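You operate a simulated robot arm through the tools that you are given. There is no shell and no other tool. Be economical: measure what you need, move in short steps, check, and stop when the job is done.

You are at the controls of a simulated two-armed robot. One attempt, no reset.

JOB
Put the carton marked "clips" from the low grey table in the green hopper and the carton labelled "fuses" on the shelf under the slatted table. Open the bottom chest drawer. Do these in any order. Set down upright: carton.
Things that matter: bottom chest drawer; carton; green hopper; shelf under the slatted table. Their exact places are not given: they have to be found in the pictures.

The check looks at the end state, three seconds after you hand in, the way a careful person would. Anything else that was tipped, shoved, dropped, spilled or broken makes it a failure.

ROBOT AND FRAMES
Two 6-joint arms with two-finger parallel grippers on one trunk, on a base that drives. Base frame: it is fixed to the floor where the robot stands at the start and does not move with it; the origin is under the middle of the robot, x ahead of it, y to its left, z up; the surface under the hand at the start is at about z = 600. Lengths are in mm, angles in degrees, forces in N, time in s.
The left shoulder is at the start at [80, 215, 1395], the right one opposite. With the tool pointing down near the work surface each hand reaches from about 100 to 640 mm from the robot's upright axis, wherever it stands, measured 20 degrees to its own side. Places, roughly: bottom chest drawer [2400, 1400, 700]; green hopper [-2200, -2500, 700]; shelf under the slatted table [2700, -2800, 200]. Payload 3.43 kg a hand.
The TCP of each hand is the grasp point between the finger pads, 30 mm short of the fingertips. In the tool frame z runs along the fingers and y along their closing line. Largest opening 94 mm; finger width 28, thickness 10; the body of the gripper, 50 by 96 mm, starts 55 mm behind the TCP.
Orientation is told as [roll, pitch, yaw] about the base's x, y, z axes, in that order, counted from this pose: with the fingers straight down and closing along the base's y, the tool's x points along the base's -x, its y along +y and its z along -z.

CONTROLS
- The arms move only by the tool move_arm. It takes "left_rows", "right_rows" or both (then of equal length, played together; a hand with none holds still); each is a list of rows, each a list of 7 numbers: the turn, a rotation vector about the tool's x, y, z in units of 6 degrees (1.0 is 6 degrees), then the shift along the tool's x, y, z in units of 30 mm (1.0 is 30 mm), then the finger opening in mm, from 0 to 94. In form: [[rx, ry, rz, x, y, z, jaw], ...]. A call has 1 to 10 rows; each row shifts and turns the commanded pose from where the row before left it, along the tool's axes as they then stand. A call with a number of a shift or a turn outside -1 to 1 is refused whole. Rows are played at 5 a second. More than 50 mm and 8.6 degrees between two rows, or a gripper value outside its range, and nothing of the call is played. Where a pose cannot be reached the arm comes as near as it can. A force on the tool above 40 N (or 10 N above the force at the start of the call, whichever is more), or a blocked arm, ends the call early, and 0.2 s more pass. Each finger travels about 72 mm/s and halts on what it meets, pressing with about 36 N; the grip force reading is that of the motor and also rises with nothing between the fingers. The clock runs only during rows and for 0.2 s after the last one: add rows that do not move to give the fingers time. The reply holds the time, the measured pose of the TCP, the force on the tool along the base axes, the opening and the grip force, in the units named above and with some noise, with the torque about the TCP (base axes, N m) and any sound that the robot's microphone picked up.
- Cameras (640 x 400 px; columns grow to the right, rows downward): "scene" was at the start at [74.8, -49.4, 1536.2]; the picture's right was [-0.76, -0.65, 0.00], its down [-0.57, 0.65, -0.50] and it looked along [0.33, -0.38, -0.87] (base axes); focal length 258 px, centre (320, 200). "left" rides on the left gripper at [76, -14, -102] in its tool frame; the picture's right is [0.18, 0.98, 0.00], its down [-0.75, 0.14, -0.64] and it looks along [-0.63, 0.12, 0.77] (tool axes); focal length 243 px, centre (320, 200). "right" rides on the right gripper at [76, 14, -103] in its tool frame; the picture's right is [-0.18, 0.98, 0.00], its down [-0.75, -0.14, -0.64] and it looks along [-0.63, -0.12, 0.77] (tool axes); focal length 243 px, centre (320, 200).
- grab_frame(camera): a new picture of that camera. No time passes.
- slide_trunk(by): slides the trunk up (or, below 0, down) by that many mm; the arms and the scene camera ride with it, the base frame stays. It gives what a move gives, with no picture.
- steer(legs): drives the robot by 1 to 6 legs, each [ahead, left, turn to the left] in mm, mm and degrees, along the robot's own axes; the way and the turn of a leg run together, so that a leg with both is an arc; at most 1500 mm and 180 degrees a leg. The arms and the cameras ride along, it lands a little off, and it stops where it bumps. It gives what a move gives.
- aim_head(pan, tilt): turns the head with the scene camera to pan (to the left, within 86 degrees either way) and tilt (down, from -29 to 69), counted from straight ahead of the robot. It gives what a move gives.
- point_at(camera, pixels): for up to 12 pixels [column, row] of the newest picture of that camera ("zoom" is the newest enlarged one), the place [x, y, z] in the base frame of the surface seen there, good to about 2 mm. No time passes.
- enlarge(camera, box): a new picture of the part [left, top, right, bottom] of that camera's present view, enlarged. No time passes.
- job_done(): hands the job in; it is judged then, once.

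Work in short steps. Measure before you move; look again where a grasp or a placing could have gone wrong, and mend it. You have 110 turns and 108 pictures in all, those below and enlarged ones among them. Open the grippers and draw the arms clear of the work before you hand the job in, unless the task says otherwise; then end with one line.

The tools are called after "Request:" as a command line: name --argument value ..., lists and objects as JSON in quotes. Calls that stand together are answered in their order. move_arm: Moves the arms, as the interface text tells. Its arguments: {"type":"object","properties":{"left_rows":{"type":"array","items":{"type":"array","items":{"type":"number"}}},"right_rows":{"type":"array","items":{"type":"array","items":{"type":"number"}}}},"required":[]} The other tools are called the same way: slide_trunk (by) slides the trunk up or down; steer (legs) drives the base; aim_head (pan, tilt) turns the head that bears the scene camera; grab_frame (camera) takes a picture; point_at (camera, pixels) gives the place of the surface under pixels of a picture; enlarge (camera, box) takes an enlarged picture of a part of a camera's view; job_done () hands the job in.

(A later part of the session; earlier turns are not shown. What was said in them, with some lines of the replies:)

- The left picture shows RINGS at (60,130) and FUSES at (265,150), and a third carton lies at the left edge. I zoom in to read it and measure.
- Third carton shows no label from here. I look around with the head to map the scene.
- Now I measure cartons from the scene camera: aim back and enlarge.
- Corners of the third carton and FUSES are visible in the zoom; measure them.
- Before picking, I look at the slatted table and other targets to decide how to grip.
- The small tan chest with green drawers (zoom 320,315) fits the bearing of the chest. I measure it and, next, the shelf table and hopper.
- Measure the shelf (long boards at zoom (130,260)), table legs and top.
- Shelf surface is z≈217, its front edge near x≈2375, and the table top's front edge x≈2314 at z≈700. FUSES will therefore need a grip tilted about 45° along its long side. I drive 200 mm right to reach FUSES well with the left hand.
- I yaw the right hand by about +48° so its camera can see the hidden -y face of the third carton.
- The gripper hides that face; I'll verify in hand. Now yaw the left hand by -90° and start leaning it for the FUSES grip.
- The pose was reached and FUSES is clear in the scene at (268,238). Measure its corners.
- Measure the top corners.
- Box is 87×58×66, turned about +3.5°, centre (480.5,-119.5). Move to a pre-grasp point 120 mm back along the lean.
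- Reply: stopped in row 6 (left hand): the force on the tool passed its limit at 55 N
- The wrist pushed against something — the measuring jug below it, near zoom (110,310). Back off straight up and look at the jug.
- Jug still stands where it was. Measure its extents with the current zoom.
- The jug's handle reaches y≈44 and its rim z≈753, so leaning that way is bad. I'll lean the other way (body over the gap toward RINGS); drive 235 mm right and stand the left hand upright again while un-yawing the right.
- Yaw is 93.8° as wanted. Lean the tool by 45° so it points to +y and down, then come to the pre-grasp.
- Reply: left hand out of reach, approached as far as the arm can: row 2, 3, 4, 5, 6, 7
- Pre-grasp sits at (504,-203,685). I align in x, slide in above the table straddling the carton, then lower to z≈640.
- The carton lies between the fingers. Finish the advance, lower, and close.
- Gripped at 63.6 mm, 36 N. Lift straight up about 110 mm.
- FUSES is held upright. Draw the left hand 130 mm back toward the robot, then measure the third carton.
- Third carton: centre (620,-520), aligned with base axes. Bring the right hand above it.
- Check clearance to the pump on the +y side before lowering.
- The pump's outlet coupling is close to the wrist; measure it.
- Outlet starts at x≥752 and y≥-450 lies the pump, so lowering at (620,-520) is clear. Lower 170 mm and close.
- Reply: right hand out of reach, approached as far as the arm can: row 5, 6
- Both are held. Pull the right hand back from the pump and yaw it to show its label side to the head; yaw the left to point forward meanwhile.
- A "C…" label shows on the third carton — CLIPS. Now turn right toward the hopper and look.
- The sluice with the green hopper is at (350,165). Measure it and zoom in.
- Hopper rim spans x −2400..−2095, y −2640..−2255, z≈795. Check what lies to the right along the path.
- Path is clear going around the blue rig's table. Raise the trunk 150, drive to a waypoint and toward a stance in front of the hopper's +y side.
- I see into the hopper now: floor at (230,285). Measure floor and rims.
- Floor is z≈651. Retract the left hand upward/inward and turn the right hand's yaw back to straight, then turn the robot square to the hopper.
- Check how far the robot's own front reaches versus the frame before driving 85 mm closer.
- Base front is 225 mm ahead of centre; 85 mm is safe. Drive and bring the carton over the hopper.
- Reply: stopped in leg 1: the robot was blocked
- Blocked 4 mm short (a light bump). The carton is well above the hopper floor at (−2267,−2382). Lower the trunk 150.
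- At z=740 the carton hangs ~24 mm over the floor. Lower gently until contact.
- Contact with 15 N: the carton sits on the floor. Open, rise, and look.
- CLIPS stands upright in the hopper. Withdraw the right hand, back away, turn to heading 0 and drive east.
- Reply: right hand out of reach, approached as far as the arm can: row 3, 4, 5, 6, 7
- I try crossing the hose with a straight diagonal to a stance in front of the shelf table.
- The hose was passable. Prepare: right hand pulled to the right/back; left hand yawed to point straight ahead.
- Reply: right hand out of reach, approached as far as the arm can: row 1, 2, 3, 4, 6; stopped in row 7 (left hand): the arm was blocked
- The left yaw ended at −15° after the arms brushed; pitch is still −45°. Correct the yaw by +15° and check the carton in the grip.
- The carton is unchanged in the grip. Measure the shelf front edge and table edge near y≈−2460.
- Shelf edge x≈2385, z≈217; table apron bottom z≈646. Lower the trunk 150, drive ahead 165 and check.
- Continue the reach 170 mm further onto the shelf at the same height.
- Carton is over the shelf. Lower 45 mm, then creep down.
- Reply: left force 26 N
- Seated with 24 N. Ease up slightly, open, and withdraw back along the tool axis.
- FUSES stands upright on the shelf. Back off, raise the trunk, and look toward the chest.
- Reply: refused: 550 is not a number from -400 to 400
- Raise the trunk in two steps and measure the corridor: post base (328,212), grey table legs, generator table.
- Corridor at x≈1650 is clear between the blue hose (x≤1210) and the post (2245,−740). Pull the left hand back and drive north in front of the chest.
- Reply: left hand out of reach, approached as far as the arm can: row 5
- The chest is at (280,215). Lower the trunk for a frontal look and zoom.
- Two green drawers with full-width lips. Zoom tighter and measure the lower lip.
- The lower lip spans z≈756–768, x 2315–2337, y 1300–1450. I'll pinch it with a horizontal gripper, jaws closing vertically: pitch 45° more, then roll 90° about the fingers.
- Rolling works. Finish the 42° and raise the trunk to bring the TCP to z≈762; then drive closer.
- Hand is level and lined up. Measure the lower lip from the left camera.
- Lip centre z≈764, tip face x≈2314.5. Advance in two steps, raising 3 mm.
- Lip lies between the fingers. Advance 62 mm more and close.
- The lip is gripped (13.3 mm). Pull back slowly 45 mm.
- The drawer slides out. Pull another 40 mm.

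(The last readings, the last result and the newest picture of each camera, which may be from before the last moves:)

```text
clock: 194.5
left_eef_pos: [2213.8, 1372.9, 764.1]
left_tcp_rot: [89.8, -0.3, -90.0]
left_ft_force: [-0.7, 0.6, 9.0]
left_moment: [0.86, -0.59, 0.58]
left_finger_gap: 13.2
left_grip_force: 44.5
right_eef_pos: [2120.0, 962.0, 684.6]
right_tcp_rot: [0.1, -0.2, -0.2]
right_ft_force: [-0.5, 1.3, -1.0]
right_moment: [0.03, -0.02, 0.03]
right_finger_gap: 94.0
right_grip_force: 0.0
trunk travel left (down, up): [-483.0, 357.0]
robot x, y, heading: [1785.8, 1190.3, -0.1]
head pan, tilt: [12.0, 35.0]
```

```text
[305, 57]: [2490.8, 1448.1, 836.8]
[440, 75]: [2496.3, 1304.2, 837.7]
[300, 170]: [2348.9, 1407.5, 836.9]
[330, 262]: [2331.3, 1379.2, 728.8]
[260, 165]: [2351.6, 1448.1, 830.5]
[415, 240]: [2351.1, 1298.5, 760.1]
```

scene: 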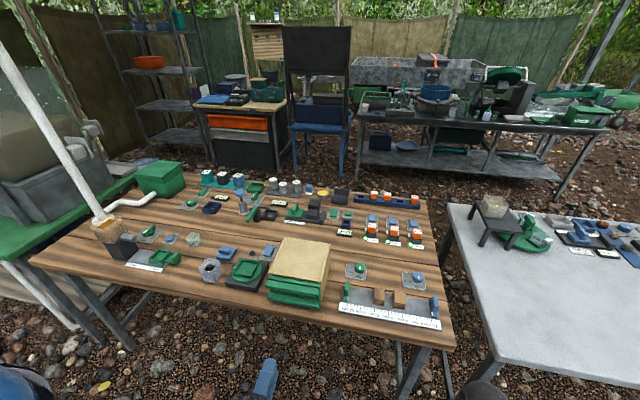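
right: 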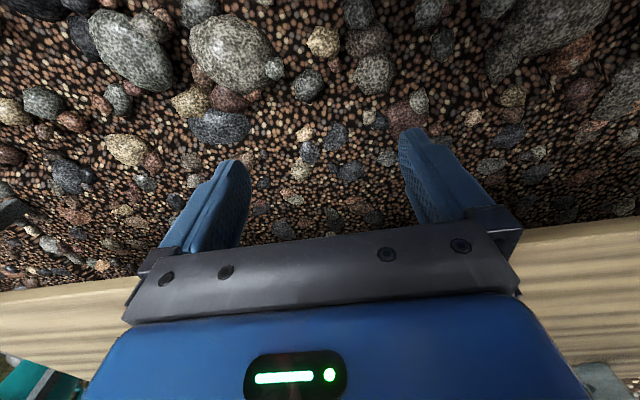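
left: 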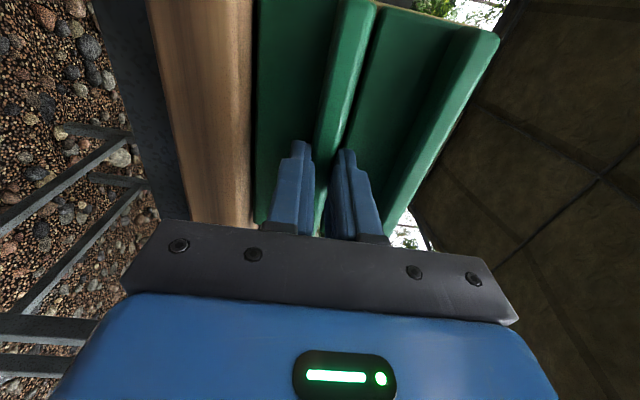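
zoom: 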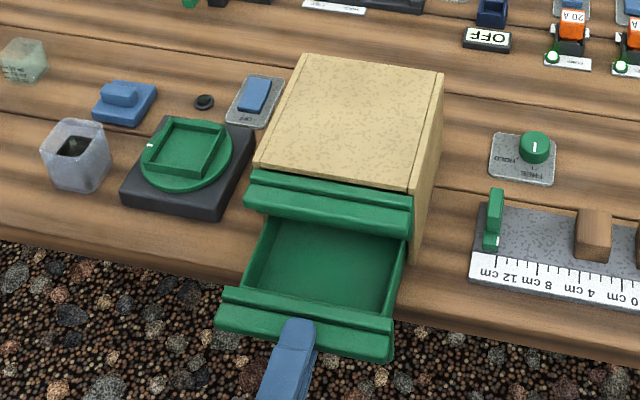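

86 mm out; depth is 150. Pull about 16 mm more, then release.

Request:
move_arm --left_rows '[[0, 0, 0, 0, 0, -0.25, 4], [0, 0, 0, 0, 0, -0.28, 4], [0, 0, 0, 0, 0, 0, 4]]'

Request:
enlarge --camera "scene" --box '[220, 220, 360, 350]'

```text
clock: 195.3
left_eef_pos: [2199.0, 1372.5, 764.6]
left_tcp_rot: [89.8, -0.3, -90.0]
left_ft_force: [-0.2, 5.8, 7.2]
left_moment: [0.93, -0.43, -0.21]
left_finger_gap: 13.1
left_grip_force: 44.9
right_eef_pos: [2120.0, 962.2, 684.3]
right_tcp_rot: [0.1, -0.3, -0.1]
right_ft_force: [-0.1, 0.3, -0.2]
right_moment: [-0.02, 0.01, 0.01]
right_finger_gap: 94.1
right_grip_force: 0.0
trunk travel left (down, up): [-483.0, 357.0]
robot x, y, heading: [1790.2, 1191.5, -0.1]
head pan, tilt: [12.0, 35.0]
```

```text
3.08 times, centred on (290, 285) of scene
```

zoom: 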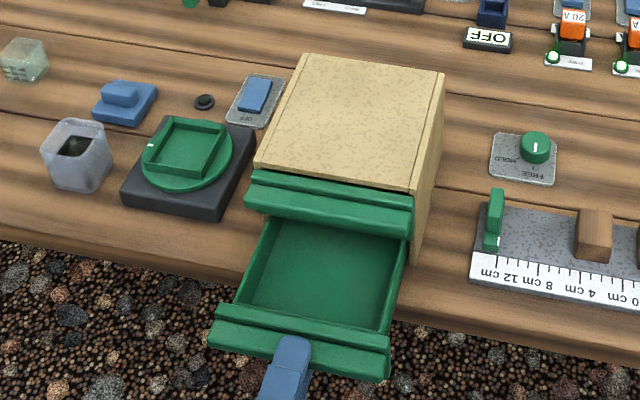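

The drawer is out about 100 mm and the chest has not moved. Release and retreat.

Request:
move_arm --left_rows '[[0, 0, 0, 0, 0, 0, 20], [0, 0, 0, 0, 0, 0, 36], [0, 0, 0, 0, 0, 0, 36], [0, 0, 0, 0, 0, -0.6, 36], [0, 0, 0, 0, 0, -0.8, 36], [0, 0, 0, 0, 0, -0.8, 36]]'

Request:
steer --legs '[[-250, 0, 0]]'

Request:
grab_frame --camera "scene"

Request:
enlarge --camera "scene" --box '[260, 180, 360, 280]'

```text
clock: 196.7
left_eef_pos: [2136.2, 1372.1, 766.3]
left_tcp_rot: [89.8, -0.4, -90.0]
left_ft_force: [-1.3, 0.8, 1.0]
left_moment: [0.01, -0.02, 0.0]
left_finger_gap: 36.1
left_grip_force: 0.0
right_eef_pos: [2120.1, 962.8, 684.7]
right_tcp_rot: [0.1, -0.3, -0.1]
right_ft_force: [-0.4, 0.4, 0.0]
right_moment: [-0.01, -0.01, -0.02]
right_finger_gap: 93.9
right_grip_force: 0.1
trunk travel left (down, up): [-483.0, 357.0]
robot x, y, heading: [1792.2, 1187.8, 0.0]
head pan, tilt: [12.0, 35.0]
```

```text
clock: 198.5
left_eef_pos: [1895.4, 1373.6, 767.2]
left_tcp_rot: [89.8, -0.4, -89.8]
left_ft_force: [-0.5, -0.5, -1.6]
left_moment: [0.03, 0.02, -0.01]
left_finger_gap: 36.1
left_grip_force: 0.0
right_eef_pos: [1879.3, 963.9, 684.1]
right_tcp_rot: [0.1, -0.3, 0.0]
right_ft_force: [0.1, 0.0, 0.3]
right_moment: [-0.01, -0.04, -0.03]
right_finger_gap: 94.2
right_grip_force: 0.0
trunk travel left (down, up): [-483.0, 357.0]
robot x, y, heading: [1546.2, 1185.4, 0.1]
head pan, tilt: [12.0, 35.0]
```

```text
26 pictures are left
```

scene: 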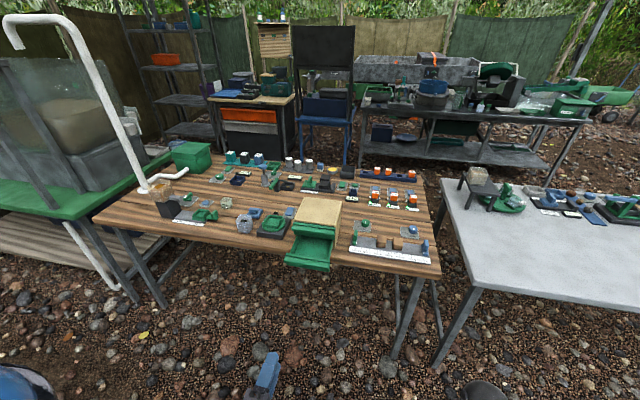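

```text
4.00 times, centred on (310, 230) of scene
```

zoom: 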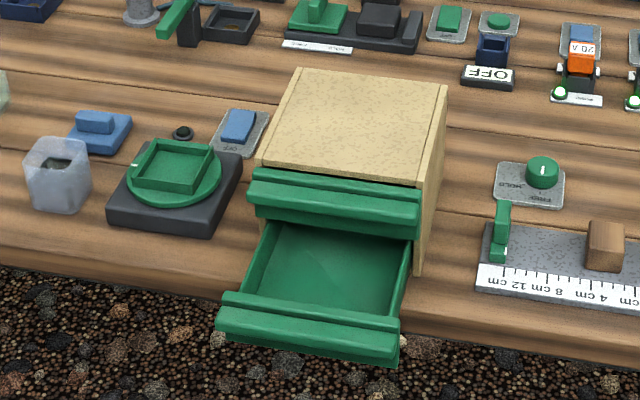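

The drawer stays open, and nothing around it moved. Open the left gripper fully and hand in.

Request:
move_arm --left_rows '[[0, 0, 0, 0, 0, 0, 70], [0, 0, 0, 0, 0, 0, 94], [0, 0, 0, 0, 0, 0, 94]]'

Request:
job_done

```text
clock: 199.3
left_eef_pos: [1894.4, 1373.9, 766.9]
left_tcp_rot: [89.8, -0.4, -89.8]
left_ft_force: [-0.1, -0.6, 0.3]
left_moment: [-0.01, -0.02, -0.02]
left_finger_gap: 94.1
left_grip_force: 0.1
right_eef_pos: [1879.9, 964.2, 683.1]
right_tcp_rot: [0.1, -0.2, 0.2]
right_ft_force: [-0.1, 0.1, 0.6]
right_moment: [0.01, -0.02, 0.02]
right_finger_gap: 93.8
right_grip_force: 0.0
trunk travel left (down, up): [-483.0, 357.0]
robot x, y, heading: [1549.4, 1191.3, 0.0]
head pan, tilt: [12.0, 35.0]
```

```text
The job is handed in.
```

Handed in: "clips" is upright in the green hopper (I read only the "C" of its label), "fuses" is upright on the shelf under the slatted table, and the bottom chest drawer is about 100 mm open; I also bumped the measuring jug and something by the hopper, and neither bump moved anything that I could see in the pictures.
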